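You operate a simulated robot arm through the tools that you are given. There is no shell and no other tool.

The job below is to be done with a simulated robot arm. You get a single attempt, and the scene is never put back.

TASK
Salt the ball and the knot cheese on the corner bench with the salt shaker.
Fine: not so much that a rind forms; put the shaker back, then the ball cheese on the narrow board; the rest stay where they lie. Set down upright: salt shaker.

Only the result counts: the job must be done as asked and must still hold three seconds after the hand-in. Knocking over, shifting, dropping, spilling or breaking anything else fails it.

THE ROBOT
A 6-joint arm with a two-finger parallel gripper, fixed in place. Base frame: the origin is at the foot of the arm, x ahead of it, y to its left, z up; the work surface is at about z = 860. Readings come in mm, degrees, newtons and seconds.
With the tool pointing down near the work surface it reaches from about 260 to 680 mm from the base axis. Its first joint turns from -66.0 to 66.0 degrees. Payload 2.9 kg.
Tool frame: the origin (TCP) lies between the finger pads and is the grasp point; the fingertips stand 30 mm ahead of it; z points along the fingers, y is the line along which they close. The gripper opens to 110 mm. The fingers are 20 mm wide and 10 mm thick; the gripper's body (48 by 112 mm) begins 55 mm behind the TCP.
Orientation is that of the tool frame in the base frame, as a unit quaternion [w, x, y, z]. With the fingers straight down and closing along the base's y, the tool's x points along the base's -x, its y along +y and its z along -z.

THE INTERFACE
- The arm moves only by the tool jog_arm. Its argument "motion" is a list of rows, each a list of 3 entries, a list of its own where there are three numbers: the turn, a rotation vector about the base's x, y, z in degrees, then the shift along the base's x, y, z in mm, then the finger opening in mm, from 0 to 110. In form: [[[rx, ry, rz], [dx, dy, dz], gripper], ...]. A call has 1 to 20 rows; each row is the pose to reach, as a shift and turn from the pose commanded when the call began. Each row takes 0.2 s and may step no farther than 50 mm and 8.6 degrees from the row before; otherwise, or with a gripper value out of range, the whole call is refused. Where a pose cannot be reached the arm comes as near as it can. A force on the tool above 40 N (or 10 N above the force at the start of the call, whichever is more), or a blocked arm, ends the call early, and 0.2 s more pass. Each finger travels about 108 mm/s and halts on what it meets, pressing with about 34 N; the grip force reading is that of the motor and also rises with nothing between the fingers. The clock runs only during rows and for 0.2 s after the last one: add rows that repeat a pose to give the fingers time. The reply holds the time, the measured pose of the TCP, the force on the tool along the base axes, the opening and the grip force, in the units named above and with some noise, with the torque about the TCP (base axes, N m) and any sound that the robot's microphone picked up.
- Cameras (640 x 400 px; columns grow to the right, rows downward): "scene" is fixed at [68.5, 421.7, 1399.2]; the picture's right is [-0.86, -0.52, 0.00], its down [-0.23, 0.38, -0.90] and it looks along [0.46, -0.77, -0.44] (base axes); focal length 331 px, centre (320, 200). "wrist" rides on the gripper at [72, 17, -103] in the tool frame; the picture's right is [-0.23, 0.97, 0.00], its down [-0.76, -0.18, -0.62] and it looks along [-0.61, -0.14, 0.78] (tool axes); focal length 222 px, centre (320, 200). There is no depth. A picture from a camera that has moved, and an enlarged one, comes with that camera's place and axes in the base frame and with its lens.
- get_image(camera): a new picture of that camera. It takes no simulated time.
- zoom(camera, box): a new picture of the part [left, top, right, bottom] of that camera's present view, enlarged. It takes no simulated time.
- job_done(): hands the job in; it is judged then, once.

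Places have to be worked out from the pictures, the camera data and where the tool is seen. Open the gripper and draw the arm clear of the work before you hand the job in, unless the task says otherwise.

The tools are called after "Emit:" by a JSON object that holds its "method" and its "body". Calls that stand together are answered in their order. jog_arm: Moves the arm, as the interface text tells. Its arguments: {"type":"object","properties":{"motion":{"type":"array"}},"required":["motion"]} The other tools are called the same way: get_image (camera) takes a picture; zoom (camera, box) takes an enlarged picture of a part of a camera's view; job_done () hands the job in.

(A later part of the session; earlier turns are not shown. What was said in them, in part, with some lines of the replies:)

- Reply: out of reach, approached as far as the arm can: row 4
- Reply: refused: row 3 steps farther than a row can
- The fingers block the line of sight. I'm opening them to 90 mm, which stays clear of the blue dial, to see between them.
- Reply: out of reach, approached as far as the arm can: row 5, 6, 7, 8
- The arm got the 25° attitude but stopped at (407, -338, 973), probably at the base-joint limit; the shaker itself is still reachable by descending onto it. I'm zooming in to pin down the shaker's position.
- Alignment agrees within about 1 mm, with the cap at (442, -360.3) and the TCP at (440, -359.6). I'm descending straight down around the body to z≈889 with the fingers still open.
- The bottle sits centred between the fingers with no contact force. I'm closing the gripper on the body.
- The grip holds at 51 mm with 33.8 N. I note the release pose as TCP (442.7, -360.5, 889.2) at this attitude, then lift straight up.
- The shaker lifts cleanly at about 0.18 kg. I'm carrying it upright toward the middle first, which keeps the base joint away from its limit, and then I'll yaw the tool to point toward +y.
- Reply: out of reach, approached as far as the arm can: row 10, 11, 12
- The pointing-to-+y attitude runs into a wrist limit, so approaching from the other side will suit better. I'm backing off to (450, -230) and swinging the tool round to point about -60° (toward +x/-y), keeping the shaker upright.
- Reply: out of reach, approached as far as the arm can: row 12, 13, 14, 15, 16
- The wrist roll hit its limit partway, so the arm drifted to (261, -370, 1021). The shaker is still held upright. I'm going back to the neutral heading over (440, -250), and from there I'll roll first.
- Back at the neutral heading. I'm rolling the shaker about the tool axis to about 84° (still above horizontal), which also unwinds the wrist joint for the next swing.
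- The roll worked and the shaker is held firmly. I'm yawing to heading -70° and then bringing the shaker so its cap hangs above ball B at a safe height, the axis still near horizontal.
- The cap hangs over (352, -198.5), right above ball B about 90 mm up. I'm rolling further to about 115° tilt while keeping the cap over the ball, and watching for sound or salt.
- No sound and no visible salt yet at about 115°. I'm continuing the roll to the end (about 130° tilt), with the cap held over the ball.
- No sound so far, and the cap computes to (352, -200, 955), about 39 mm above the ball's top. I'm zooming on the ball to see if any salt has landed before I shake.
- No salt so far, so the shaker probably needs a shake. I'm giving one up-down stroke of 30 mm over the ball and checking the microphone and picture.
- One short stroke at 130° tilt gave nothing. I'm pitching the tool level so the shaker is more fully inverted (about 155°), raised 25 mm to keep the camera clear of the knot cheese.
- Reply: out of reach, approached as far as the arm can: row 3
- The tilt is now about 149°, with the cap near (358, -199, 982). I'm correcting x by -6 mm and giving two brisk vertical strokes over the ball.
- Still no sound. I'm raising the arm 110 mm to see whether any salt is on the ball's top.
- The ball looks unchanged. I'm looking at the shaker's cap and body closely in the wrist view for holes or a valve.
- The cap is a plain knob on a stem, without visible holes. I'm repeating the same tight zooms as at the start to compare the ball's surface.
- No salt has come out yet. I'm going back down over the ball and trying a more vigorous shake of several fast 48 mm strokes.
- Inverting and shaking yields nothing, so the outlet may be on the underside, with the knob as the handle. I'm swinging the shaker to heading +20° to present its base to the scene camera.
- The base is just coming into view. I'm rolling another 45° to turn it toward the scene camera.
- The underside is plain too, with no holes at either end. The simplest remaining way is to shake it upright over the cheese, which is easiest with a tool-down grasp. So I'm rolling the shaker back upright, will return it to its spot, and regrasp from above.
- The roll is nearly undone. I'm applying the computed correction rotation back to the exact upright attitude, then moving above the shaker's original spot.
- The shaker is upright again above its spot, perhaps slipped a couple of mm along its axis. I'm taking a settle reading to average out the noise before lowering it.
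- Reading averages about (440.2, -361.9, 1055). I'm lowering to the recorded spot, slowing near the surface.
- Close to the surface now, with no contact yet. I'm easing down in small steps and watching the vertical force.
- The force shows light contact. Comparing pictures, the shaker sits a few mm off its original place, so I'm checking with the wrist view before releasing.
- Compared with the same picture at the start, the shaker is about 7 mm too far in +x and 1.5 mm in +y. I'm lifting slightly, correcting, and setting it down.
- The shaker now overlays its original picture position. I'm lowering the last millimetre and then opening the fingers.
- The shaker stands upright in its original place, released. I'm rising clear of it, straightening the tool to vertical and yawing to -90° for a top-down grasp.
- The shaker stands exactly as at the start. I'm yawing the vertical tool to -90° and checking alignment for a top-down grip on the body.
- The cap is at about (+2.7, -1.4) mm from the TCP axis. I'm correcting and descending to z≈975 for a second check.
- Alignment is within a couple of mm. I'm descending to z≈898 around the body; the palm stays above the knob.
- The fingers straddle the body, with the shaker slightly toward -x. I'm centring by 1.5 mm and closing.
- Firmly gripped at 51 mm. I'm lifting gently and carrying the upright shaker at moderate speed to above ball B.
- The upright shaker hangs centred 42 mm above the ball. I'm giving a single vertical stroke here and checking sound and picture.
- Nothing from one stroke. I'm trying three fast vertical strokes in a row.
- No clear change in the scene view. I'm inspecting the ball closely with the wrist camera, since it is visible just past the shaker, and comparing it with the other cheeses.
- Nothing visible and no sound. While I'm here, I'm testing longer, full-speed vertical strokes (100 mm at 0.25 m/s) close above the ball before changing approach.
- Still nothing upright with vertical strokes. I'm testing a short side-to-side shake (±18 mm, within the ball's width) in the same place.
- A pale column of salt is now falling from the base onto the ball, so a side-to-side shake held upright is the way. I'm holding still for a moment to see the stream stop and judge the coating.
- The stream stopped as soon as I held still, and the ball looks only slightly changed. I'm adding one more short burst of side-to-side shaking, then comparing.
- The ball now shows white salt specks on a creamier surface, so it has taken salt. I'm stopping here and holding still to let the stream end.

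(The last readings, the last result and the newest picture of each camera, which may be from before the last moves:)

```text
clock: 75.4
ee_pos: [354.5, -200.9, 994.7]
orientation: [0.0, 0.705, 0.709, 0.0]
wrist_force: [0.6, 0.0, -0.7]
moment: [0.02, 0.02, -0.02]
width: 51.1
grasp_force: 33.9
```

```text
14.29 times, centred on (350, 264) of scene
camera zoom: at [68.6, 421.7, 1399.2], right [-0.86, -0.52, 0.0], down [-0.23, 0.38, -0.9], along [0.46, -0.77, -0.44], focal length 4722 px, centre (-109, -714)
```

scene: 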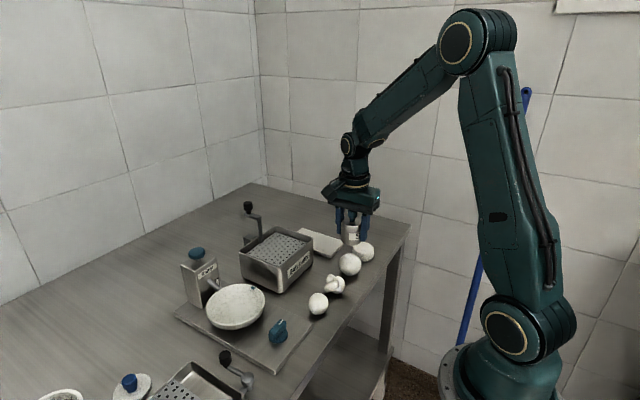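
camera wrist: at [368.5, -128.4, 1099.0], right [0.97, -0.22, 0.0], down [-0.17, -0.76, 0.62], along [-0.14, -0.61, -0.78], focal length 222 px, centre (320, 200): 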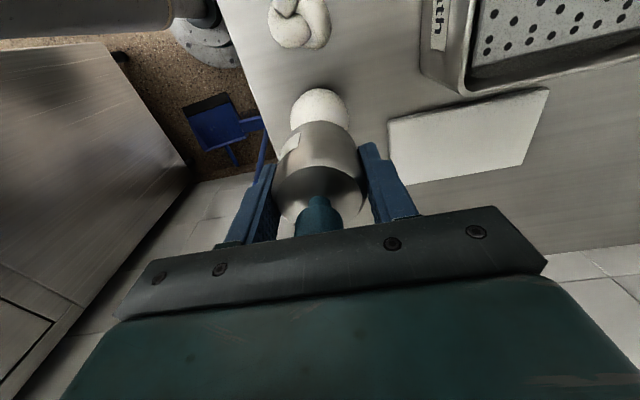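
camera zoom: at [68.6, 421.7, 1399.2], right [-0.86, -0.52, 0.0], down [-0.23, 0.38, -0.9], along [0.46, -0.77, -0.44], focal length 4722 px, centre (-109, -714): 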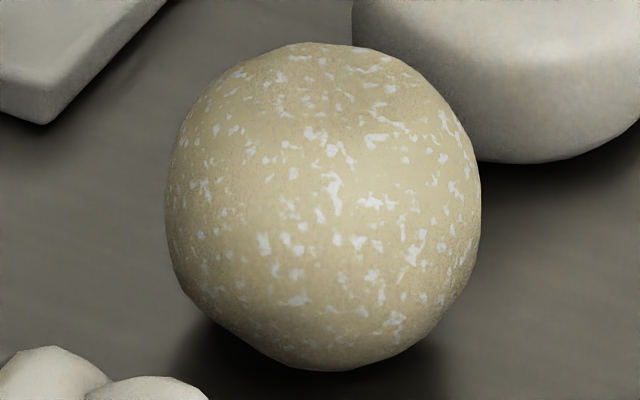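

The ball is evenly salted and the stream has ended. I'm moving gently (no reversals) to above the knot at about (355, -117).

Emit:
{"method": "jog_arm", "body": {"motion": [[[0, 0, 0], [0, 4, 0], 40], [[0, 0, 0], [0, 13, 0], 40], [[0, 0, 0], [1, 25, 0], 40], [[0, 0, 0], [1, 38, 0], 40], [[0, 0, 0], [2, 51, 0], 40], [[0, 0, 0], [2, 63, 0], 40], [[0, 0, 0], [2, 73, -3], 40], [[0, 0, 0], [2, 80, -6], 40], [[0, 0, 0], [2, 83, -10], 40], [[0, 0, 0], [2, 83.5, -12], 40]]}}

Emit:
{"method": "zoom", "body": {"camera": "scene", "box": [300, 220, 380, 300]}}

Emit:
{"method": "get_image", "body": {"camera": "wrist"}}

```text
clock: 77.6
ee_pos: [354.7, -116.6, 984.1]
orientation: [-0.001, 0.706, 0.708, 0.0]
wrist_force: [0.8, 0.8, -0.6]
moment: [0.01, -0.01, -0.01]
width: 50.9
grasp_force: 34.2
```

```text
5.00 times, centred on (340, 260) of scene
camera zoom: at [68.5, 421.7, 1399.2], right [-0.86, -0.52, 0.0], down [-0.23, 0.38, -0.9], along [0.46, -0.77, -0.44], focal length 1653 px, centre (220, -100)
```

zoom: 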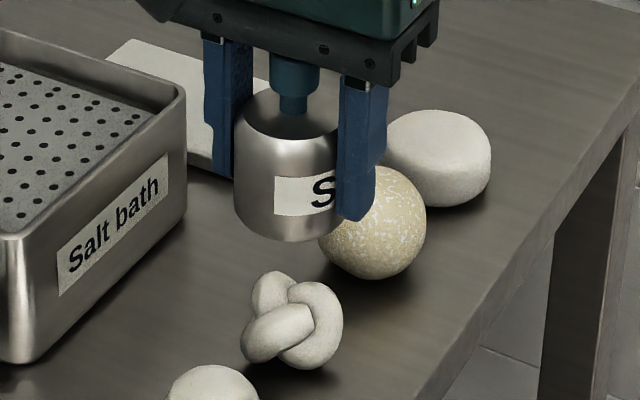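

```text
taken
camera wrist: at [369.8, -44.9, 1087.0], right [0.97, -0.22, 0.0], down [-0.17, -0.76, 0.62], along [-0.14, -0.61, -0.78], focal length 222 px, centre (320, 200)
```

wrist: 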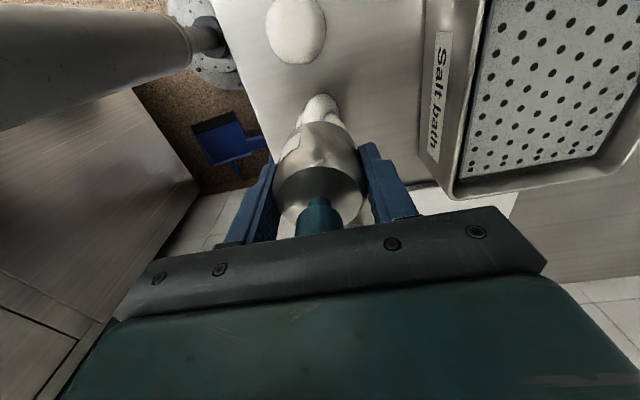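

The shaker hangs about 40 mm over the knot. I'm trying a gentler, narrower shake (±12 mm) so everything lands on the smaller cheese.

Emit:
{"method": "jog_arm", "body": {"motion": [[[0, 0, 0], [-2, -1, 0], 40], [[0, 0, 0], [10, -1, 0], 40], [[0, 0, 0], [-14, -1, 0], 40], [[0, 0, 0], [10, -1, 0], 40], [[0, 0, 0], [-14, -1, 0], 40], [[0, 0, 0], [-2, -1, 0], 40]]}}

Emit:
{"method": "zoom", "body": {"camera": "scene", "box": [300, 220, 380, 300]}}

Emit:
{"method": "zoom", "body": {"camera": "scene", "box": [315, 265, 355, 300]}}

```text
clock: 79.0
ee_pos: [350.7, -116.6, 982.1]
orientation: [0.0, 0.706, 0.708, 0.0]
wrist_force: [-0.7, 0.1, -1.5]
moment: [0.03, -0.02, -0.01]
width: 51.0
grasp_force: 33.8
```

```text
5.00 times, centred on (340, 260) of scene
camera zoom: at [68.5, 421.7, 1399.2], right [-0.86, -0.52, 0.0], down [-0.23, 0.38, -0.9], along [0.46, -0.77, -0.44], focal length 1653 px, centre (220, -100)
```

zoom: 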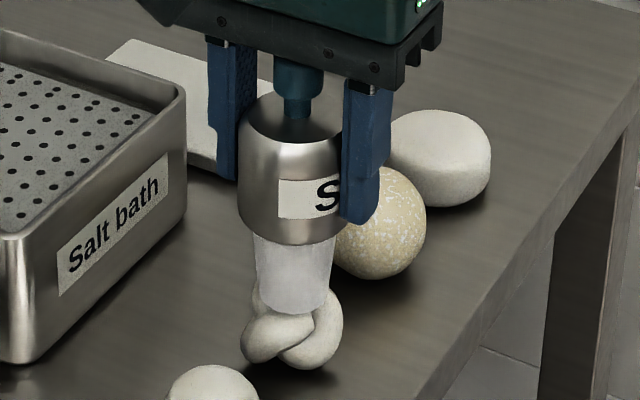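

```text
11.43 times, centred on (335, 282) of scene
camera zoom: at [68.5, 421.7, 1399.2], right [-0.86, -0.52, 0.0], down [-0.23, 0.38, -0.9], along [0.46, -0.77, -0.44], focal length 3778 px, centre (149, -743)
```

zoom: 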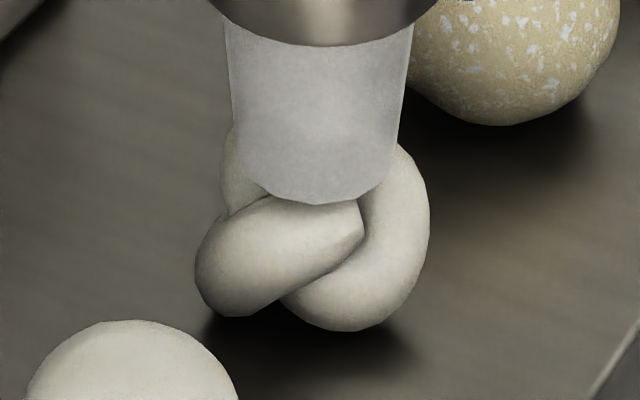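

The narrower shake also releases salt, landing on the knot, which isn't visibly salted yet. I'm adding a short burst and checking again.

Emit:
{"method": "jog_arm", "body": {"motion": [[[0, 0, 0], [12, 0, 0], 40], [[0, 0, 0], [-12, 0, 0], 40], [[0, 0, 0], [0, 0, 0], 40]]}}

Emit:
{"method": "zoom", "body": {"camera": "scene", "box": [300, 220, 380, 300]}}

Emit:
{"method": "zoom", "body": {"camera": "scene", "box": [315, 265, 355, 300]}}

```text
clock: 79.8
ee_pos: [350.9, -116.4, 984.2]
orientation: [0.001, 0.705, 0.709, 0.0]
wrist_force: [-0.5, -0.2, -1.3]
moment: [-0.01, 0.03, -0.01]
width: 50.8
grasp_force: 35.0
```

```text
5.00 times, centred on (340, 260) of scene
camera zoom: at [68.5, 421.7, 1399.2], right [-0.86, -0.52, 0.0], down [-0.23, 0.38, -0.9], along [0.46, -0.77, -0.44], focal length 1653 px, centre (220, -100)
```

zoom: 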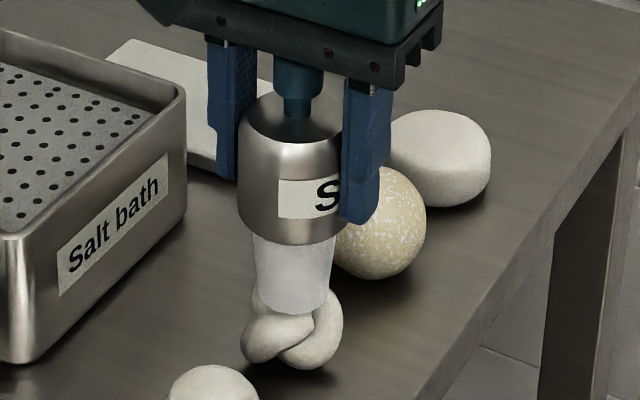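

```text
11.43 times, centred on (335, 282) of scene
camera zoom: at [68.5, 421.7, 1399.2], right [-0.86, -0.52, 0.0], down [-0.23, 0.38, -0.9], along [0.46, -0.77, -0.44], focal length 3778 px, centre (149, -743)
```

zoom: 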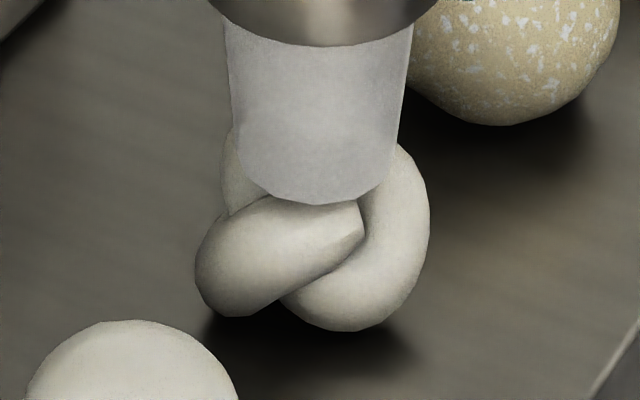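

Salt is falling but the knot still looks unsalted. Another short burst.

Emit:
{"method": "jog_arm", "body": {"motion": [[[0, 0, 0], [12, 0, 0], 40], [[0, 0, 0], [-12, 0, 0], 40], [[0, 0, 0], [0, 0, 0], 40]]}}

Emit:
{"method": "zoom", "body": {"camera": "scene", "box": [315, 265, 355, 300]}}

```text
clock: 80.6
ee_pos: [352.7, -118.0, 984.4]
orientation: [-0.001, 0.706, 0.708, 0.001]
wrist_force: [1.3, -0.3, -0.8]
moment: [-0.01, -0.02, 0.01]
width: 51.0
grasp_force: 34.0
```

```text
11.43 times, centred on (335, 282) of scene
camera zoom: at [68.5, 421.7, 1399.2], right [-0.86, -0.52, 0.0], down [-0.23, 0.38, -0.9], along [0.46, -0.77, -0.44], focal length 3778 px, centre (149, -743)
```

zoom: 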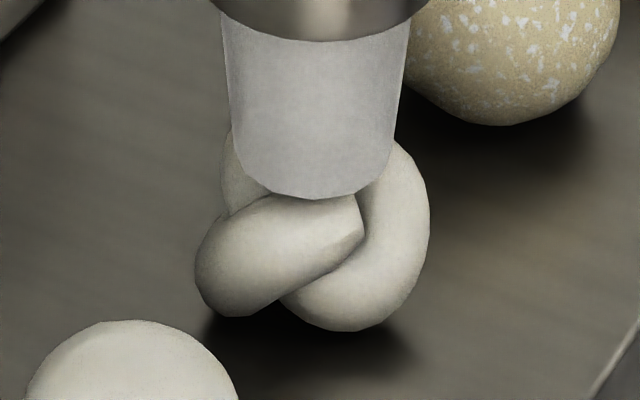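

Still white. One more short burst with a check after it.

Emit:
{"method": "jog_arm", "body": {"motion": [[[0, 0, 0], [12, 0, 0], 40], [[0, 0, 0], [-12, 0, 0], 40], [[0, 0, 0], [0, 0, 0], 40]]}}

Emit:
{"method": "zoom", "body": {"camera": "scene", "box": [315, 265, 355, 300]}}

```text
clock: 81.4
ee_pos: [352.3, -117.3, 984.1]
orientation: [-0.001, 0.706, 0.708, 0.001]
wrist_force: [0.7, 0.4, -1.2]
moment: [0.0, 0.02, -0.01]
width: 50.8
grasp_force: 34.1
```

```text
11.43 times, centred on (335, 282) of scene
camera zoom: at [68.5, 421.7, 1399.2], right [-0.86, -0.52, 0.0], down [-0.23, 0.38, -0.9], along [0.46, -0.77, -0.44], focal length 3778 px, centre (149, -743)
```

zoom: 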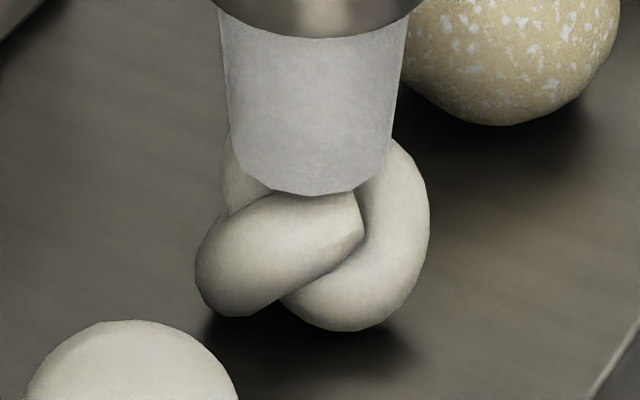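

The stream lands right on the knot but each short burst delivers little. I'm giving a slightly longer one of four half-strokes.

Emit:
{"method": "jog_arm", "body": {"motion": [[[0, 0, 0], [12, 0, 0], 40], [[0, 0, 0], [-12, 0, 0], 40], [[0, 0, 0], [12, 0, 0], 40], [[0, 0, 0], [-12, 0, 0], 40], [[0, 0, 0], [0, 0, 0], 40]]}}

Emit:
{"method": "zoom", "body": {"camera": "scene", "box": [315, 265, 355, 300]}}

```text
clock: 82.6
ee_pos: [352.0, -117.7, 984.6]
orientation: [-0.001, 0.706, 0.708, 0.0]
wrist_force: [-0.1, 0.9, -0.5]
moment: [-0.03, 0.04, 0.02]
width: 51.0
grasp_force: 34.5
```

```text
11.43 times, centred on (335, 282) of scene
camera zoom: at [68.5, 421.7, 1399.2], right [-0.86, -0.52, 0.0], down [-0.23, 0.38, -0.9], along [0.46, -0.77, -0.44], focal length 3778 px, centre (149, -743)
```

zoom: 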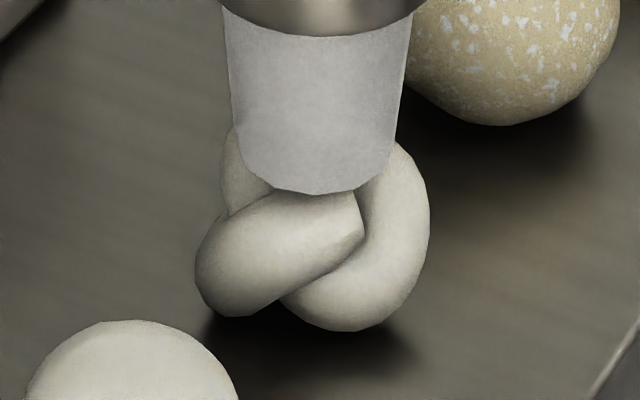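

Still no visible specks. Before adding more I'm letting the stream stop and comparing the knot closely with the unsalted cheeses, in case lightly salted looks subtle.

Emit:
{"method": "jog_arm", "body": {"motion": [[[0, 0, 0], [0, 0, 0], 40]]}}

Emit:
{"method": "zoom", "body": {"camera": "scene", "box": [300, 220, 390, 320]}}

Emit:
{"method": "zoom", "body": {"camera": "scene", "box": [320, 270, 350, 298]}}

Emit:
{"method": "zoom", "body": {"camera": "wrist", "box": [285, 80, 355, 125]}}

```text
clock: 83.0
ee_pos: [351.6, -118.1, 985.4]
orientation: [0.0, 0.706, 0.708, 0.0]
wrist_force: [0.4, 0.1, -2.0]
moment: [0.01, -0.01, -0.03]
width: 51.1
grasp_force: 34.0
```

```text
4.00 times, centred on (345, 270) of scene
camera zoom: at [68.6, 421.7, 1399.2], right [-0.86, -0.52, 0.0], down [-0.23, 0.38, -0.9], along [0.46, -0.77, -0.44], focal length 1322 px, centre (220, -80)
```

zoom: 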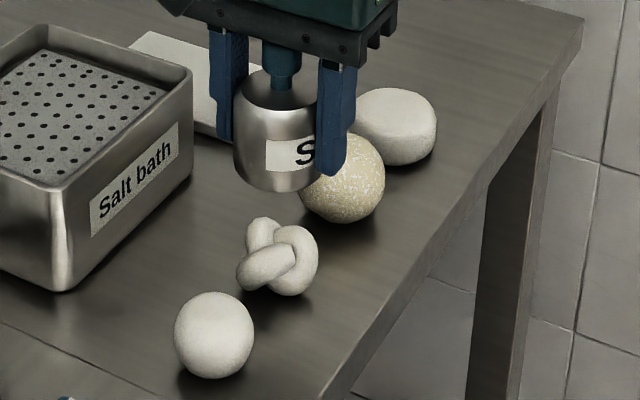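

```text
14.29 times, centred on (335, 284) of scene
camera zoom: at [68.6, 421.7, 1399.2], right [-0.86, -0.52, 0.0], down [-0.23, 0.38, -0.9], along [0.46, -0.77, -0.44], focal length 4722 px, centre (106, -1000)
```

zoom: 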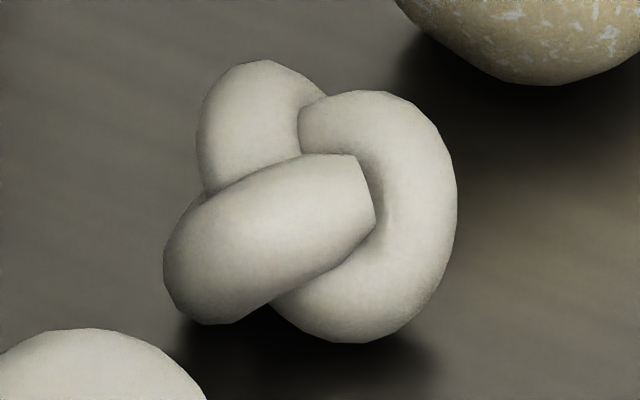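

```text
8.89 times, centred on (320, 102) of wrist
camera zoom: at [368.5, -45.2, 1088.1], right [0.97, -0.22, 0.0], down [-0.17, -0.76, 0.62], along [-0.14, -0.61, -0.78], focal length 1974 px, centre (320, 1067)
```

zoom: 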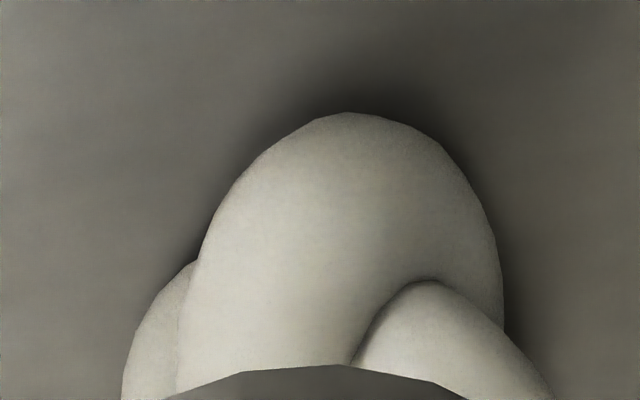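

The knot still looks exactly like the unsalted cheeses. I'm widening the stroke slightly to ±15 mm for four half-strokes and checking.

Emit:
{"method": "jog_arm", "body": {"motion": [[[0, 0, 0], [15, 0, 0], 40], [[0, 0, 0], [-15, 0, 0], 40], [[0, 0, 0], [15, 0, 0], 40], [[0, 0, 0], [-15, 0, 0], 40], [[0, 0, 0], [0, 0, 0], 40]]}}

Emit:
{"method": "zoom", "body": {"camera": "scene", "box": [315, 265, 355, 300]}}

```text
clock: 84.2
ee_pos: [350.6, -117.7, 985.3]
orientation: [-0.001, 0.706, 0.708, 0.001]
wrist_force: [1.0, 0.7, -0.9]
moment: [-0.01, 0.0, -0.01]
width: 51.0
grasp_force: 34.2
```

```text
11.43 times, centred on (335, 282) of scene
camera zoom: at [68.5, 421.7, 1399.2], right [-0.86, -0.52, 0.0], down [-0.23, 0.38, -0.9], along [0.46, -0.77, -0.44], focal length 3778 px, centre (149, -743)
```

zoom: 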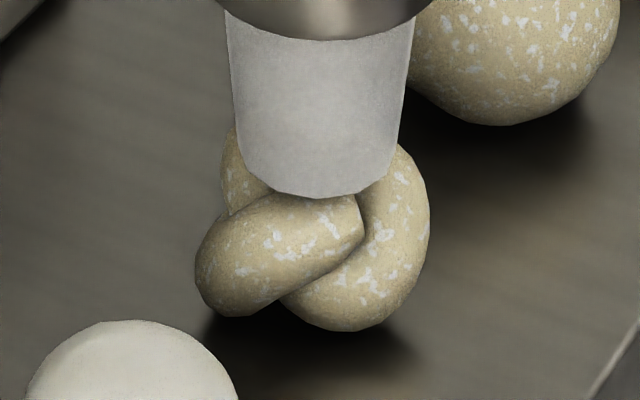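

The knot now shows the same salt specks as the ball. I'm stopping the salting here: hold still, then carry the shaker back slowly with smooth small steps so nothing more falls.

Emit:
{"method": "jog_arm", "body": {"motion": [[[0, 0, 0], [0, 0, 0], 40], [[0, 0, 0], [0, 0, 3], 40], [[0, 0, 0], [0, 0, 8], 40], [[0, 0, 0], [0, -1, 13], 40], [[0, 0, 0], [1, -3, 17], 40], [[0, 0, 0], [2.5, -7, 19], 40], [[0, 0, 0], [5, -13, 20], 40], [[0, 0, 0], [8, -21, 20], 40], [[0, 0, 0], [11, -30, 20], 40], [[0, 0, 0], [14.5, -40, 20], 40], [[0, 0, 0], [18, -50, 20], 40], [[0, 0, 0], [21.5, -60, 20], 40], [[0, 0, 0], [25, -70, 20], 40], [[0, 0, 0], [28.5, -80, 20], 40], [[0, 0, 0], [32, -90, 20], 40], [[0, 0, 0], [35.5, -100, 20], 40], [[0, 0, 0], [39, -109, 20], 40], [[0, 0, 0], [41.5, -116, 20], 40], [[0, 0, 0], [43, -120, 20], 40], [[0, 0, 0], [43.5, -121, 20], 40]]}}

Emit:
{"method": "zoom", "body": {"camera": "scene", "box": [290, 200, 410, 320]}}

Emit:
{"method": "zoom", "body": {"camera": "scene", "box": [315, 250, 365, 300]}}

```text
clock: 88.4
ee_pos: [395.2, -239.4, 1004.7]
orientation: [0.0, 0.706, 0.708, -0.001]
wrist_force: [0.5, 0.0, -0.8]
moment: [-0.02, 0.01, -0.01]
width: 50.9
grasp_force: 34.0
```

```text
3.33 times, centred on (350, 260) of scene
camera zoom: at [68.6, 421.7, 1399.2], right [-0.86, -0.52, 0.0], down [-0.23, 0.38, -0.9], along [0.46, -0.77, -0.44], focal length 1102 px, centre (220, 0)
```

zoom: 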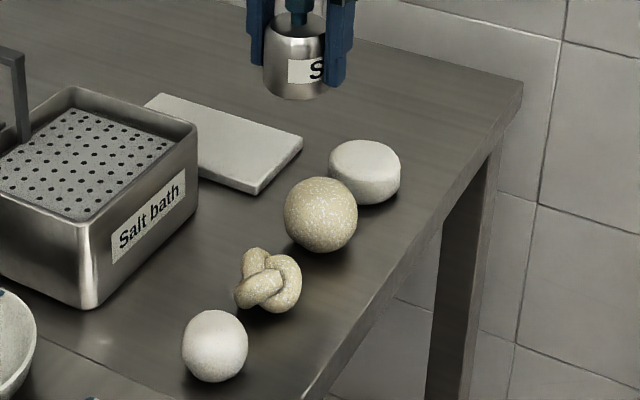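

```text
8.00 times, centred on (340, 275) of scene
camera zoom: at [68.6, 421.7, 1399.2], right [-0.86, -0.52, 0.0], down [-0.23, 0.38, -0.9], along [0.46, -0.77, -0.44], focal length 2644 px, centre (160, -400)
```

zoom: 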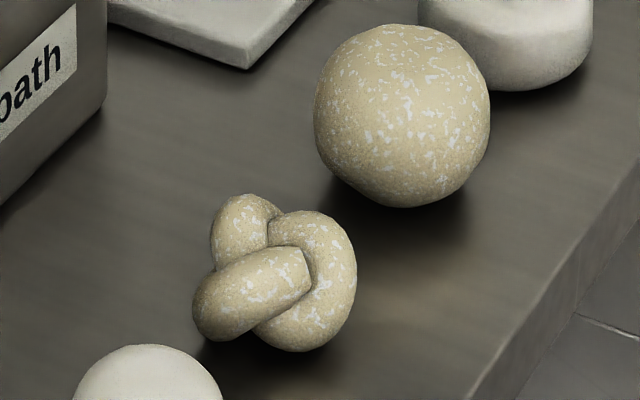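

Both cheeses are salted alike, and there's no stream or spill visible. I'm continuing slowly to above the shaker's home spot.

Emit:
{"method": "jog_arm", "body": {"motion": [[[0, 0, 0], [1, -2, 0], 40], [[0, 0, 0], [3, -8, 0], 40], [[0, 0, 0], [6, -16, 0], 40], [[0, 0, 0], [9.5, -26, 0], 40], [[0, 0, 0], [13, -36, 0], 40], [[0, 0, 0], [16.5, -46, 0], 40], [[0, 0, 0], [20, -56, 0], 40], [[0, 0, 0], [24, -66, 0], 40], [[0, 0, 0], [28, -77, 0], 40], [[0, 0, 0], [32, -88, -2], 40], [[0, 0, 0], [36, -99, -5], 40], [[0, 0, 0], [39.5, -109, -10], 40], [[0, 0, 0], [42, -116, -18], 40], [[0, 0, 0], [43.5, -120.5, -28], 40], [[0, 0, 0], [44, -122, -40], 40], [[0, 0, 0], [44, -122, -54], 40], [[0, 0, 0], [44, -122, -70], 40], [[0, 0, 0], [44, -122, -85], 40], [[0, 0, 0], [44, -122, -94], 40], [[0, 0, 0], [44, -122, -98], 40]]}}

Emit:
{"method": "zoom", "body": {"camera": "scene", "box": [325, 195, 375, 245]}}

```text
clock: 92.6
ee_pos: [438.9, -360.7, 906.3]
orientation: [-0.001, 0.706, 0.708, 0.0]
wrist_force: [-0.2, 0.5, -1.8]
moment: [-0.03, -0.02, -0.02]
width: 51.2
grasp_force: 33.8
```

```text
8.00 times, centred on (350, 220) of scene
camera zoom: at [68.6, 421.7, 1399.2], right [-0.86, -0.52, 0.0], down [-0.23, 0.38, -0.9], along [0.46, -0.77, -0.44], focal length 2644 px, centre (80, 40)
```

zoom: 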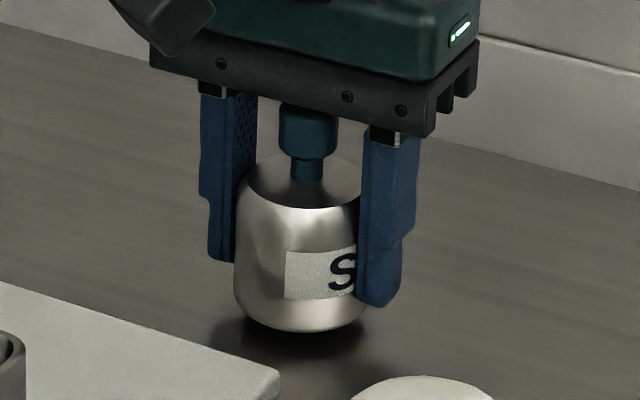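

The shaker is about 8 mm above the bench at its home spot. I'm lowering the rest in small steps.

Emit:
{"method": "jog_arm", "body": {"motion": [[[0, 0, 0], [0, -0.3, -4], 40], [[0, 0, 0], [0, -0.3, -6.5], 40], [[0, 0, 0], [0, -0.3, -8], 40]]}}

Emit:
{"method": "zoom", "body": {"camera": "scene", "box": [325, 195, 375, 245]}}

```text
clock: 93.4
ee_pos: [440.2, -362.3, 898.9]
orientation: [0.002, 0.706, 0.708, 0.001]
wrist_force: [-2.4, 0.2, 6.6]
moment: [0.12, 0.18, 0.08]
width: 50.8
grasp_force: 33.9
```

```text
8.00 times, centred on (350, 220) of scene
camera zoom: at [68.4, 421.8, 1399.2], right [-0.86, -0.52, 0.0], down [-0.23, 0.38, -0.9], along [0.46, -0.77, -0.44], focal length 2644 px, centre (80, 40)
```

zoom: 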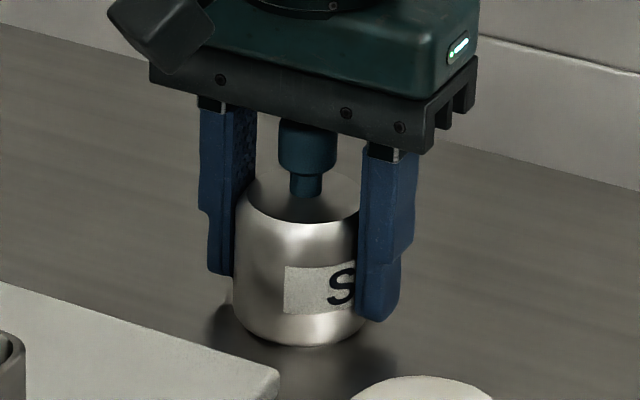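

It's seated (6.6 N contact) and lines up with the original picture. I'm opening the fingers, then rising straight up.

Emit:
{"method": "jog_arm", "body": {"motion": [[[0, 0, 0], [0, 0, 0.6], 46], [[0, 0, 0], [0, 0, 0.6], 56], [[0, 0, 0], [0, 0, 0.6], 68], [[0, 0, 0], [0, 0, 0.6], 70], [[0, 0, 0], [0, 0, 20], 70], [[0, 0, 0], [0, 0, 50], 70], [[0, 0, 0], [0, 0, 90], 70], [[0, 0, 0], [0, 0, 135], 70]]}}

Emit:
{"method": "zoom", "body": {"camera": "scene", "box": [325, 195, 375, 245]}}

Emit:
{"method": "get_image", "body": {"camera": "scene"}}

Emit:
{"method": "get_image", "body": {"camera": "wrist"}}

```text
clock: 95.2
ee_pos: [439.4, -362.3, 1034.3]
orientation: [0.0, 0.706, 0.708, 0.001]
wrist_force: [0.2, 0.2, -0.3]
moment: [0.02, -0.02, -0.02]
width: 70.1
grasp_force: 0.0
```

```text
8.00 times, centred on (350, 220) of scene
camera zoom: at [68.5, 421.7, 1399.2], right [-0.86, -0.52, 0.0], down [-0.23, 0.38, -0.9], along [0.46, -0.77, -0.44], focal length 2644 px, centre (80, 40)
```

zoom: 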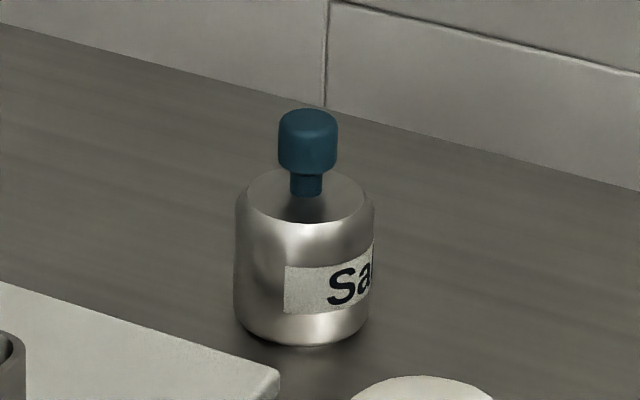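

```text
taken
```

scene: 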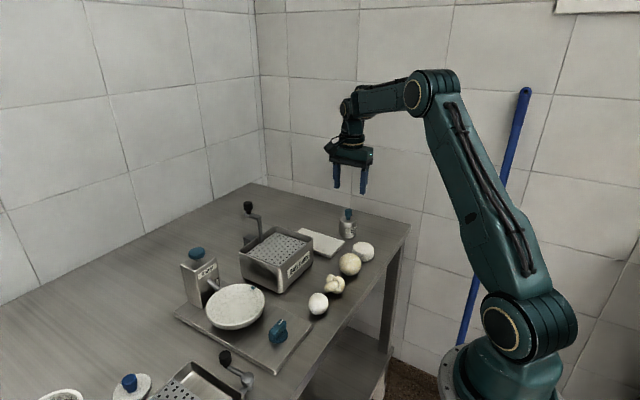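

```text
taken
camera wrist: at [456.3, -290.3, 1137.3], right [0.97, -0.22, 0.0], down [-0.17, -0.76, 0.62], along [-0.14, -0.61, -0.78], focal length 222 px, centre (320, 200)
```

wrist: 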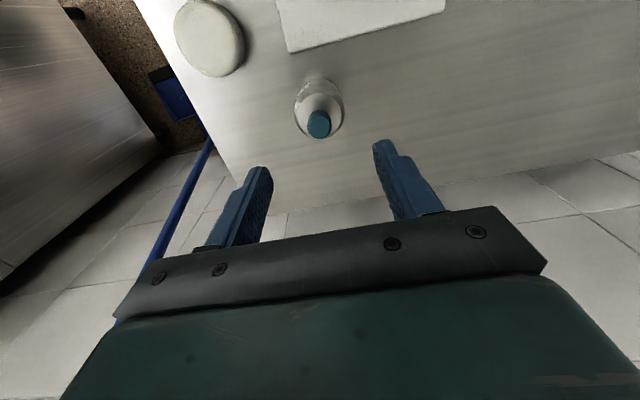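

The shaker is back upright where it stood. I'm moving above ball B with the fingers open at 80 mm (closing along x) to line up the pick.

Emit:
{"method": "jog_arm", "body": {"motion": [[[0, 0, 0], [-20, 38, 0], 80], [[0, 0, 0], [-40, 76, 0], 80], [[0, 0, 0], [-60, 114, -5], 80], [[0, 0, 0], [-78, 145, -10], 80], [[0, 0, 0], [-87.4, 162.5, -14], 80], [[0, 0, 0], [-87.4, 162.5, -14], 80]]}}

Emit:
{"method": "get_image", "body": {"camera": "wrist"}}

Emit:
{"method": "zoom", "body": {"camera": "scene", "box": [290, 180, 410, 300]}}

```text
clock: 96.6
ee_pos: [353.5, -198.4, 1021.8]
orientation: [0.0, 0.706, 0.708, 0.0]
wrist_force: [0.3, 0.0, -0.6]
moment: [-0.01, -0.01, -0.02]
width: 80.3
grasp_force: 0.0
```

```text
taken
camera wrist: at [369.6, -126.4, 1124.1], right [0.97, -0.22, 0.0], down [-0.17, -0.76, 0.62], along [-0.14, -0.61, -0.78], focal length 222 px, centre (320, 200)
```

wrist: 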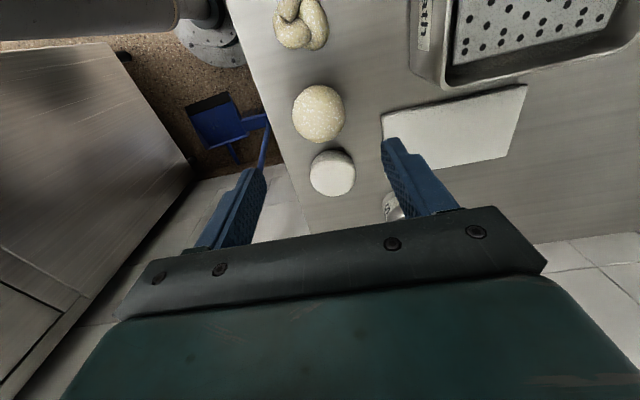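

```text
3.33 times, centred on (350, 240) of scene
camera zoom: at [68.5, 421.7, 1399.2], right [-0.86, -0.52, 0.0], down [-0.23, 0.38, -0.9], along [0.46, -0.77, -0.44], focal length 1102 px, centre (220, 67)
```

zoom: 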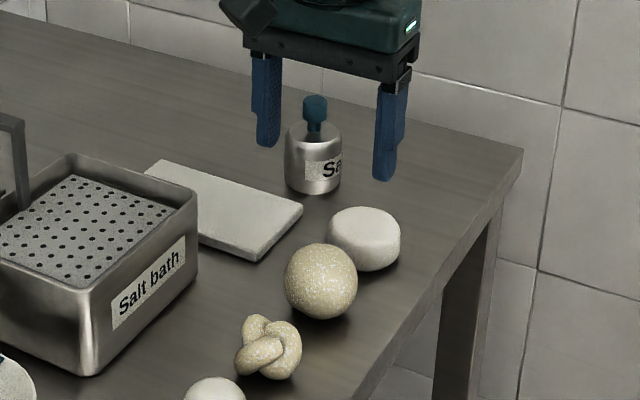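

The ball measures at about (351, -198.6), 2 mm toward -x from the TCP. I'm adjusting and descending around it to z≈893, which leaves the fingertips about 3 mm above the bench.

Emit:
{"method": "jog_arm", "body": {"motion": [[[0, 0, 0], [-2, -0.5, -40], 78], [[0, 0, 0], [-2, -0.5, -80], 78], [[0, 0, 0], [-2, -0.5, -105], 78], [[0, 0, 0], [-2, -0.5, -120], 78], [[0, 0, 0], [-2, -0.5, -127], 78], [[0, 0, 0], [-2, -0.5, -127], 78]]}}

Emit:
{"method": "get_image", "body": {"camera": "wrist"}}

Emit:
{"method": "zoom", "body": {"camera": "scene", "box": [310, 210, 390, 290]}}

```text
clock: 98.0
ee_pos: [351.0, -199.2, 893.3]
orientation: [-0.001, 0.706, 0.708, 0.0]
wrist_force: [-0.7, -0.3, 0.1]
moment: [0.0, 0.02, 0.0]
width: 78.0
grasp_force: 0.1
```

```text
taken
camera wrist: at [366.8, -126.8, 996.4], right [0.97, -0.22, 0.0], down [-0.17, -0.76, 0.62], along [-0.14, -0.61, -0.78], focal length 222 px, centre (320, 200)
```

wrist: 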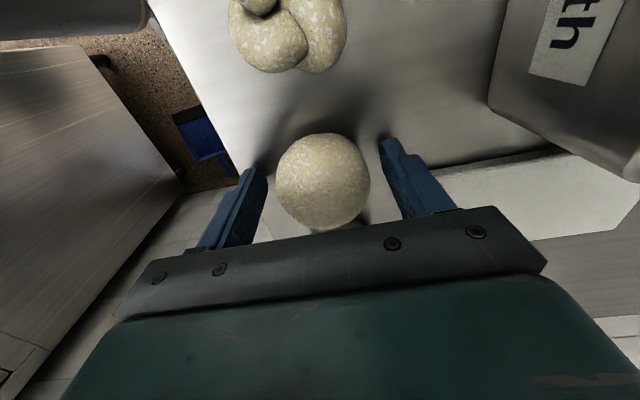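

```text
5.00 times, centred on (350, 250) of scene
camera zoom: at [68.5, 421.7, 1399.2], right [-0.86, -0.52, 0.0], down [-0.23, 0.38, -0.9], along [0.46, -0.77, -0.44], focal length 1653 px, centre (170, -50)
```

zoom: 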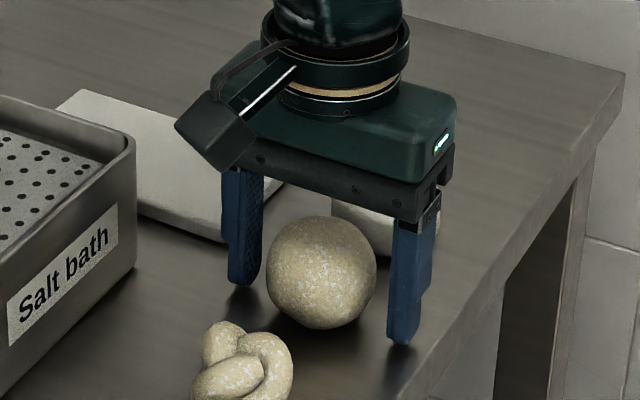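

The ball sits centred between the fingers. I'm closing gently on it.

Emit:
{"method": "jog_arm", "body": {"motion": [[[0, 0, 0], [0, 0, 0], 68], [[0, 0, 0], [0, 0, 0], 60], [[0, 0, 0], [0, 0, 0], 54], [[0, 0, 0], [0, 0, 0], 50], [[0, 0, 0], [0, 0, 0], 50]]}}

Emit:
{"method": "zoom", "body": {"camera": "scene", "box": [310, 210, 390, 290]}}

```text
clock: 99.2
ee_pos: [350.7, -198.3, 894.0]
orientation: [0.0, 0.706, 0.708, 0.0]
wrist_force: [1.0, -0.2, -0.8]
moment: [-0.01, -0.04, 0.0]
width: 54.4
grasp_force: 34.0
```

```text
5.00 times, centred on (350, 250) of scene
camera zoom: at [68.5, 421.7, 1399.2], right [-0.86, -0.52, 0.0], down [-0.23, 0.38, -0.9], along [0.46, -0.77, -0.44], focal length 1653 px, centre (170, -50)
```

zoom: 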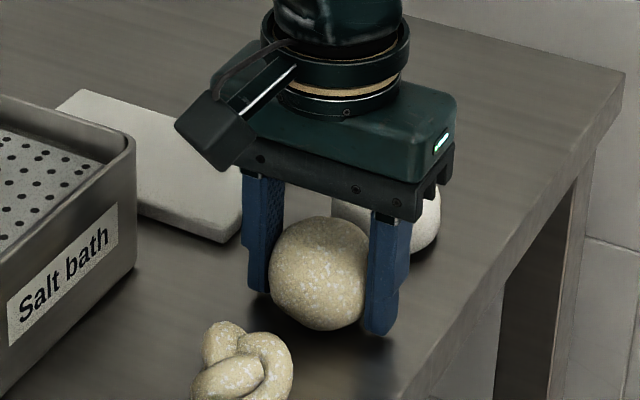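

Gripped at 54 mm. I'm lifting and carrying it over to the centre of the narrow board at about (494, -264).

Emit:
{"method": "jog_arm", "body": {"motion": [[[0, 0, 0], [0, 0, 6], 50], [[0, 0, 0], [0, 0, 22], 50], [[0, 0, 0], [0, 0, 45], 50], [[0, 0, 0], [0, 0, 65], 50], [[0, 0, 0], [15, -7, 75], 50], [[0, 0, 0], [40, -18, 78], 50], [[0, 0, 0], [70, -32, 78], 50], [[0, 0, 0], [100, -46, 78], 50], [[0, 0, 0], [125, -57, 78], 50], [[0, 0, 0], [140, -64, 78], 50], [[0, 0, 0], [143.5, -65.5, 78], 50], [[0, 0, 0], [143.5, -65.5, 70], 50]]}}

Emit:
{"method": "get_image", "body": {"camera": "scene"}}

Emit:
{"method": "get_image", "body": {"camera": "wrist"}}

Emit:
{"method": "zoom", "body": {"camera": "scene", "box": [280, 190, 380, 270]}}

```text
clock: 101.8
ee_pos: [493.6, -264.4, 961.5]
orientation: [-0.002, 0.706, 0.708, 0.0]
wrist_force: [0.2, -0.4, -0.9]
moment: [-0.02, -0.02, 0.02]
width: 54.2
grasp_force: 34.3
```

```text
taken
```

scene: 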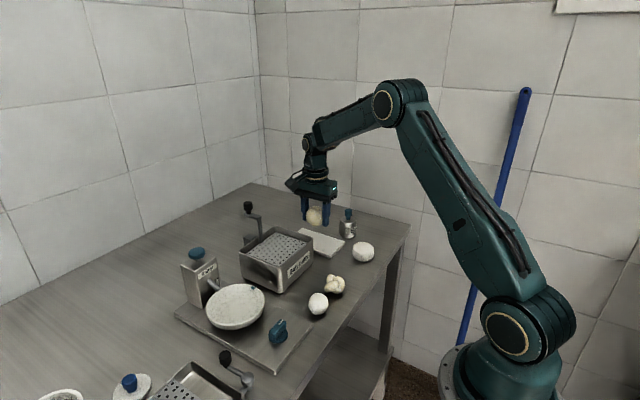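

```text
taken
camera wrist: at [510.7, -192.3, 1064.0], right [0.97, -0.22, 0.0], down [-0.17, -0.76, 0.62], along [-0.14, -0.61, -0.78], focal length 222 px, centre (320, 200)
```

wrist: 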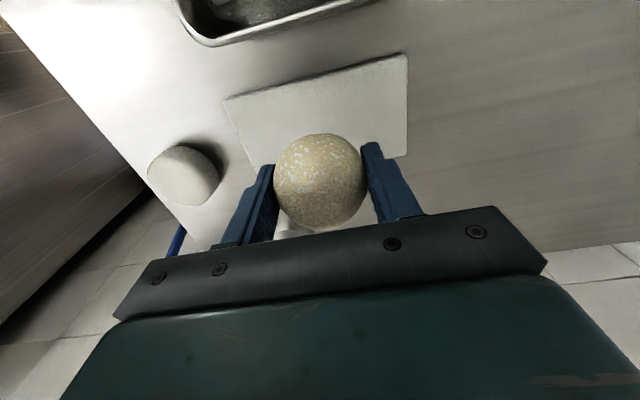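

```text
5.00 times, centred on (330, 230) of scene
camera zoom: at [68.6, 421.7, 1399.2], right [-0.86, -0.52, 0.0], down [-0.23, 0.38, -0.9], along [0.46, -0.77, -0.44], focal length 1653 px, centre (270, 50)
```

zoom: 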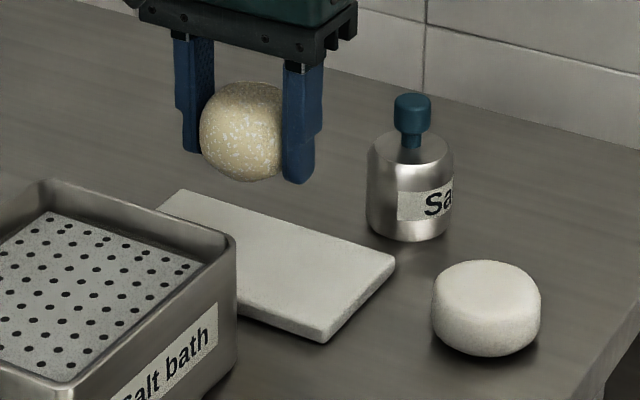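

The ball hangs over the middle of the board, whose centre I measure at (495, -267). I'm adjusting slightly and lowering to just above contact.

Emit:
{"method": "jog_arm", "body": {"motion": [[[0, 0, 0], [1.4, -2, -25], 50], [[0, 0, 0], [1.4, -2, -42], 50], [[0, 0, 0], [1.4, -2, -50], 50], [[0, 0, 0], [1.4, -2, -54], 50]]}}

Emit:
{"method": "zoom", "body": {"camera": "scene", "box": [285, 200, 355, 260]}}

```text
clock: 102.8
ee_pos: [495.0, -266.5, 907.8]
orientation: [0.0, 0.706, 0.708, 0.001]
wrist_force: [0.2, -0.7, -0.7]
moment: [0.0, 0.01, -0.01]
width: 54.0
grasp_force: 34.4
```

```text
6.67 times, centred on (320, 230) of scene
camera zoom: at [68.5, 421.7, 1399.2], right [-0.86, -0.52, 0.0], down [-0.23, 0.38, -0.9], along [0.46, -0.77, -0.44], focal length 2204 px, centre (320, 0)
```

zoom: 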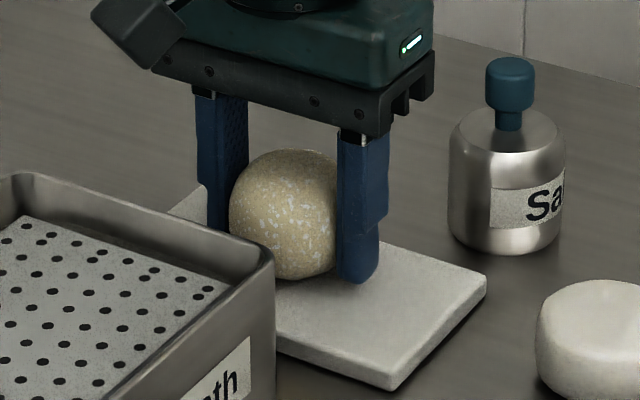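

Nearly down, with no contact yet. I'm lowering in 1–1.5 mm steps and watching the force.

Emit:
{"method": "jog_arm", "body": {"motion": [[[0, 0, 0], [0, 0, -1.2], 50], [[0, 0, 0], [0, 0, -2.2], 50]]}}

```text
clock: 103.4
ee_pos: [494.3, -267.2, 906.5]
orientation: [0.0, 0.706, 0.708, 0.0]
wrist_force: [0.5, 0.8, -1.4]
moment: [0.02, 0.0, 0.06]
width: 54.4
grasp_force: 34.2
```

No contact yet at z≈906. A little further.

Emit:
{"method": "jog_arm", "body": {"motion": [[[0, 0, 0], [0, 0, -1], 50], [[0, 0, 0], [0, 0, -2], 50]]}}

```text
clock: 104.0
ee_pos: [496.4, -267.3, 905.5]
orientation: [0.001, 0.706, 0.708, 0.001]
wrist_force: [-5.1, 2.6, 13.0]
moment: [0.11, 0.17, 0.0]
width: 54.6
grasp_force: 34.2
```

Contact at about 13 N, so the ball rests on the board. I'm easing back 0.8 mm and then opening the fingers.

Emit:
{"method": "jog_arm", "body": {"motion": [[[0, 0, 0], [0, 0, 0.8], 50], [[0, 0, 0], [0, 0, 0.8], 54], [[0, 0, 0], [0, 0, 0.8], 57], [[0, 0, 0], [0, 0, 0.8], 62], [[0, 0, 0], [0, 0, 0.8], 70], [[0, 0, 0], [0, 0, 0.8], 80], [[0, 0, 0], [0, 0, 0.8], 80]]}}

Emit:
{"method": "zoom", "body": {"camera": "scene", "box": [285, 200, 355, 260]}}

Emit:
{"method": "get_image", "body": {"camera": "wrist"}}

```text
clock: 105.6
ee_pos: [494.7, -266.9, 905.3]
orientation: [-0.001, 0.706, 0.708, 0.0]
wrist_force: [0.4, -0.3, -0.4]
moment: [-0.02, 0.02, -0.02]
width: 80.0
grasp_force: 0.1
```

```text
6.67 times, centred on (320, 230) of scene
camera zoom: at [68.5, 421.7, 1399.2], right [-0.86, -0.52, 0.0], down [-0.23, 0.38, -0.9], along [0.46, -0.77, -0.44], focal length 2204 px, centre (320, 0)
```

zoom: 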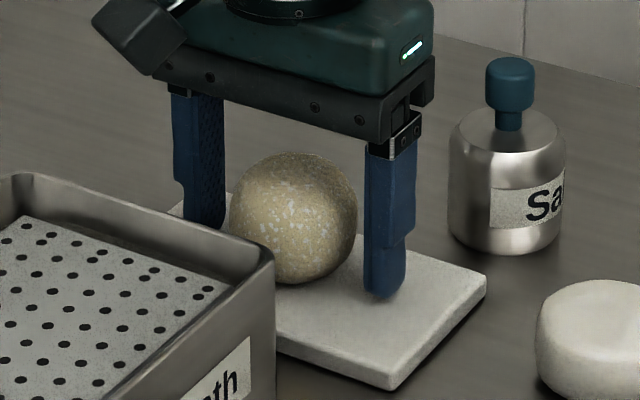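

```text
taken
camera wrist: at [511.8, -195.2, 1007.9], right [0.97, -0.22, 0.0], down [-0.17, -0.76, 0.62], along [-0.14, -0.61, -0.78], focal length 222 px, centre (320, 200)
```

wrist: 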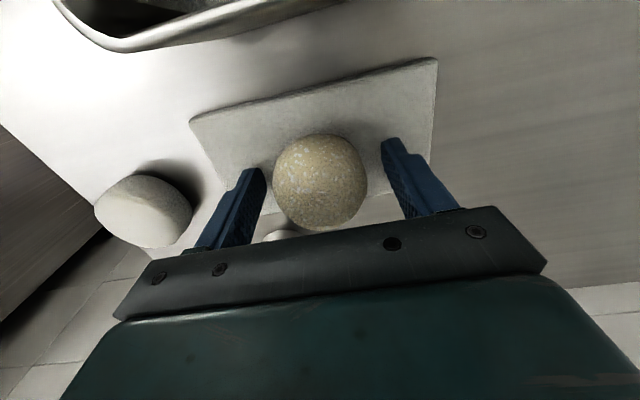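

The ball rests steady in the middle of the board. I'm withdrawing straight up and then back clear of the work.

Emit:
{"method": "jog_arm", "body": {"motion": [[[0, 0, 0], [0, 0, 15], 80], [[0, 0, 0], [0, 0, 45], 80], [[0, 0, 0], [0, 0, 85], 80], [[0, 0, 0], [0, 0, 130], 90], [[0, 0, 0], [0, 0, 175], 100], [[0, 0, 0], [-20, -5, 215], 110], [[0, 0, 0], [-55, -10, 245], 110], [[0, 0, 0], [-95, -12, 270], 110], [[0, 0, 0], [-130, -15, 300], 110], [[0, 0, 0], [-150, -17, 330], 110]]}}

Emit:
{"method": "get_image", "body": {"camera": "scene"}}

Emit:
{"method": "zoom", "body": {"camera": "scene", "box": [285, 195, 385, 295]}}

Emit:
{"method": "zoom", "body": {"camera": "scene", "box": [295, 210, 355, 255]}}

Emit:
{"method": "get_image", "body": {"camera": "wrist"}}

```text
clock: 107.8
ee_pos: [345.5, -282.8, 1236.1]
orientation: [0.0, 0.705, 0.709, 0.0]
wrist_force: [0.1, 0.3, 0.0]
moment: [-0.02, -0.03, 0.01]
width: 109.7
grasp_force: 0.0
```

```text
taken
```

scene: 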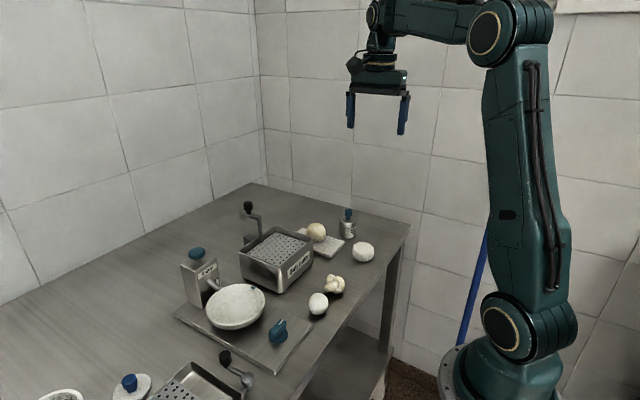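

```text
4.00 times, centred on (335, 245) of scene
camera zoom: at [68.5, 421.7, 1399.2], right [-0.86, -0.52, 0.0], down [-0.23, 0.38, -0.9], along [0.46, -0.77, -0.44], focal length 1322 px, centre (260, 20)
```

zoom: 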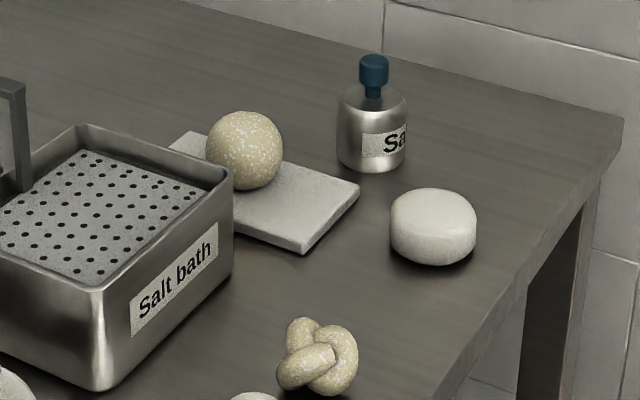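

```text
8.89 times, centred on (325, 232) of scene
camera zoom: at [68.5, 421.7, 1399.2], right [-0.86, -0.52, 0.0], down [-0.23, 0.38, -0.9], along [0.46, -0.77, -0.44], focal length 2938 px, centre (276, -89)
```

zoom: 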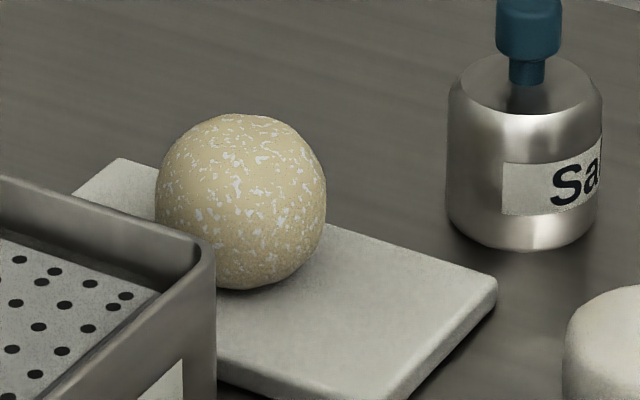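

```text
taken
camera wrist: at [362.1, -210.8, 1339.5], right [0.97, -0.22, 0.0], down [-0.17, -0.76, 0.62], along [-0.14, -0.61, -0.78], focal length 222 px, centre (320, 200)
```

wrist: 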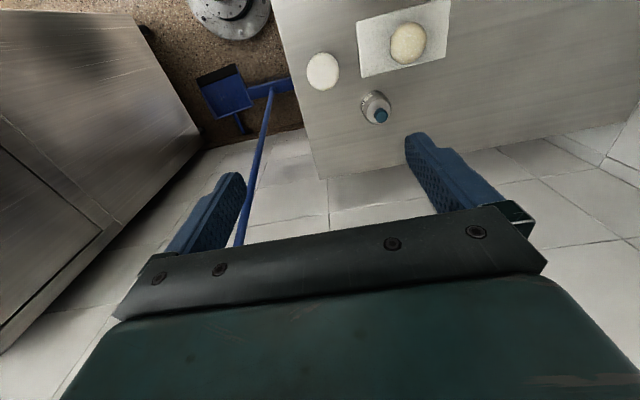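

The ball is on the board, the knot is salted in place, the shaker is upright at home, and the arm is clear with the gripper open. I'm waiting a few moments to confirm everything stays put.

Emit:
{"method": "jog_arm", "body": {"motion": [[[0, 0, 0], [0, 0, 0], 110], [[0, 0, 0], [0, 0, 0], 110], [[0, 0, 0], [0, 0, 0], 110], [[0, 0, 0], [0, 0, 0], 110], [[0, 0, 0], [0, 0, 0], 110], [[0, 0, 0], [0, 0, 0], 110], [[0, 0, 0], [0, 0, 0], 110], [[0, 0, 0], [0, 0, 0], 110], [[0, 0, 0], [0, 0, 0], 110], [[0, 0, 0], [0, 0, 0], 110]]}}

Emit:
{"method": "zoom", "body": {"camera": "scene", "box": [285, 195, 385, 315]}}

Emit:
{"method": "zoom", "body": {"camera": "scene", "box": [295, 210, 355, 255]}}

```text
clock: 110.0
ee_pos: [346.1, -283.4, 1236.5]
orientation: [0.0, 0.706, 0.708, 0.0]
wrist_force: [-0.1, 0.3, -0.7]
moment: [-0.02, -0.03, -0.03]
width: 109.6
grasp_force: 0.1
```

```text
3.33 times, centred on (335, 255) of scene
camera zoom: at [68.5, 421.7, 1399.2], right [-0.86, -0.52, 0.0], down [-0.23, 0.38, -0.9], along [0.46, -0.77, -0.44], focal length 1102 px, centre (270, 17)
```

zoom: 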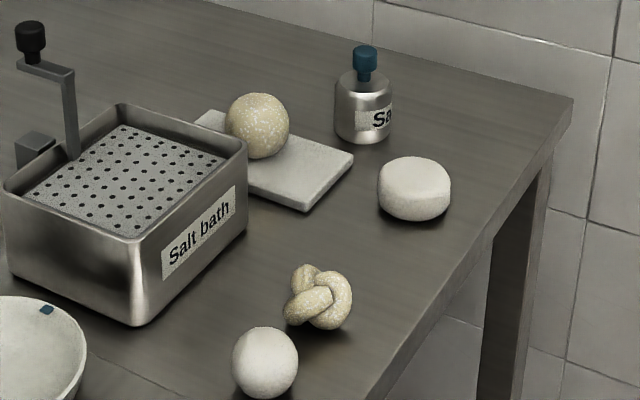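

```text
8.89 times, centred on (325, 232) of scene
camera zoom: at [68.5, 421.7, 1399.2], right [-0.86, -0.52, 0.0], down [-0.23, 0.38, -0.9], along [0.46, -0.77, -0.44], focal length 2938 px, centre (276, -89)
```

zoom: 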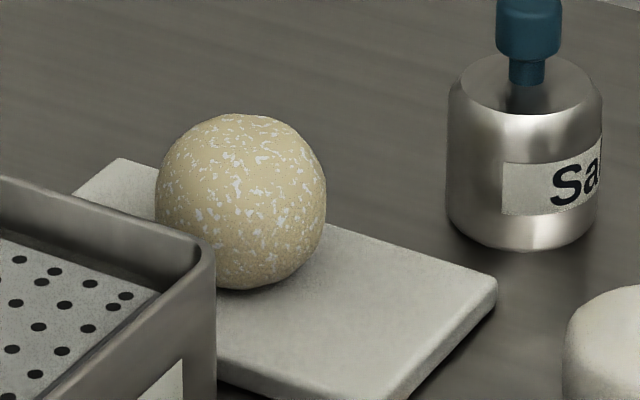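

Nothing moved in the last two seconds: the salted ball rests on the narrow board, the salted knot, the wheel and the small ball lie where they were, and the shaker stands upright at its spot. I'm handing the job in.

Emit:
{"method": "job_done", "body": {}}

```text
The job is handed in.
```

I salted the ball and the knot cheese with the shaker and handed the job in. I stopped salting each one as soon as the salt showed on its surface. I can't be certain on two points: which cheese you meant by "the ball", and whether the salting stayed short of a rind.

- **Which ball:** two cheeses in the row are round, one about 56 mm across and one about 44 mm. I took the larger one as "the ball" and left the smaller one alone.
- **Salt amount:** both cheeses changed from plain white to a creamy colour with white specks. That was the first change I could see, so I took it as salted rather than a rind. I had nothing to compare it with.
- **Shaker:** it stands upright at its original spot, within about a millimetre going by the pictures. It only released salt when held upright and shaken side to side. I had tried it upside down first, and no salt came out.
- **Ball cheese:** it sits near the middle of the narrow board and did not move during a two-second wait before I handed in.
- **Everything else:** the knot, the wheel cheese and the smaller ball are where they lay. I saw no salt on the bench, and the arm is clear with the gripper open.
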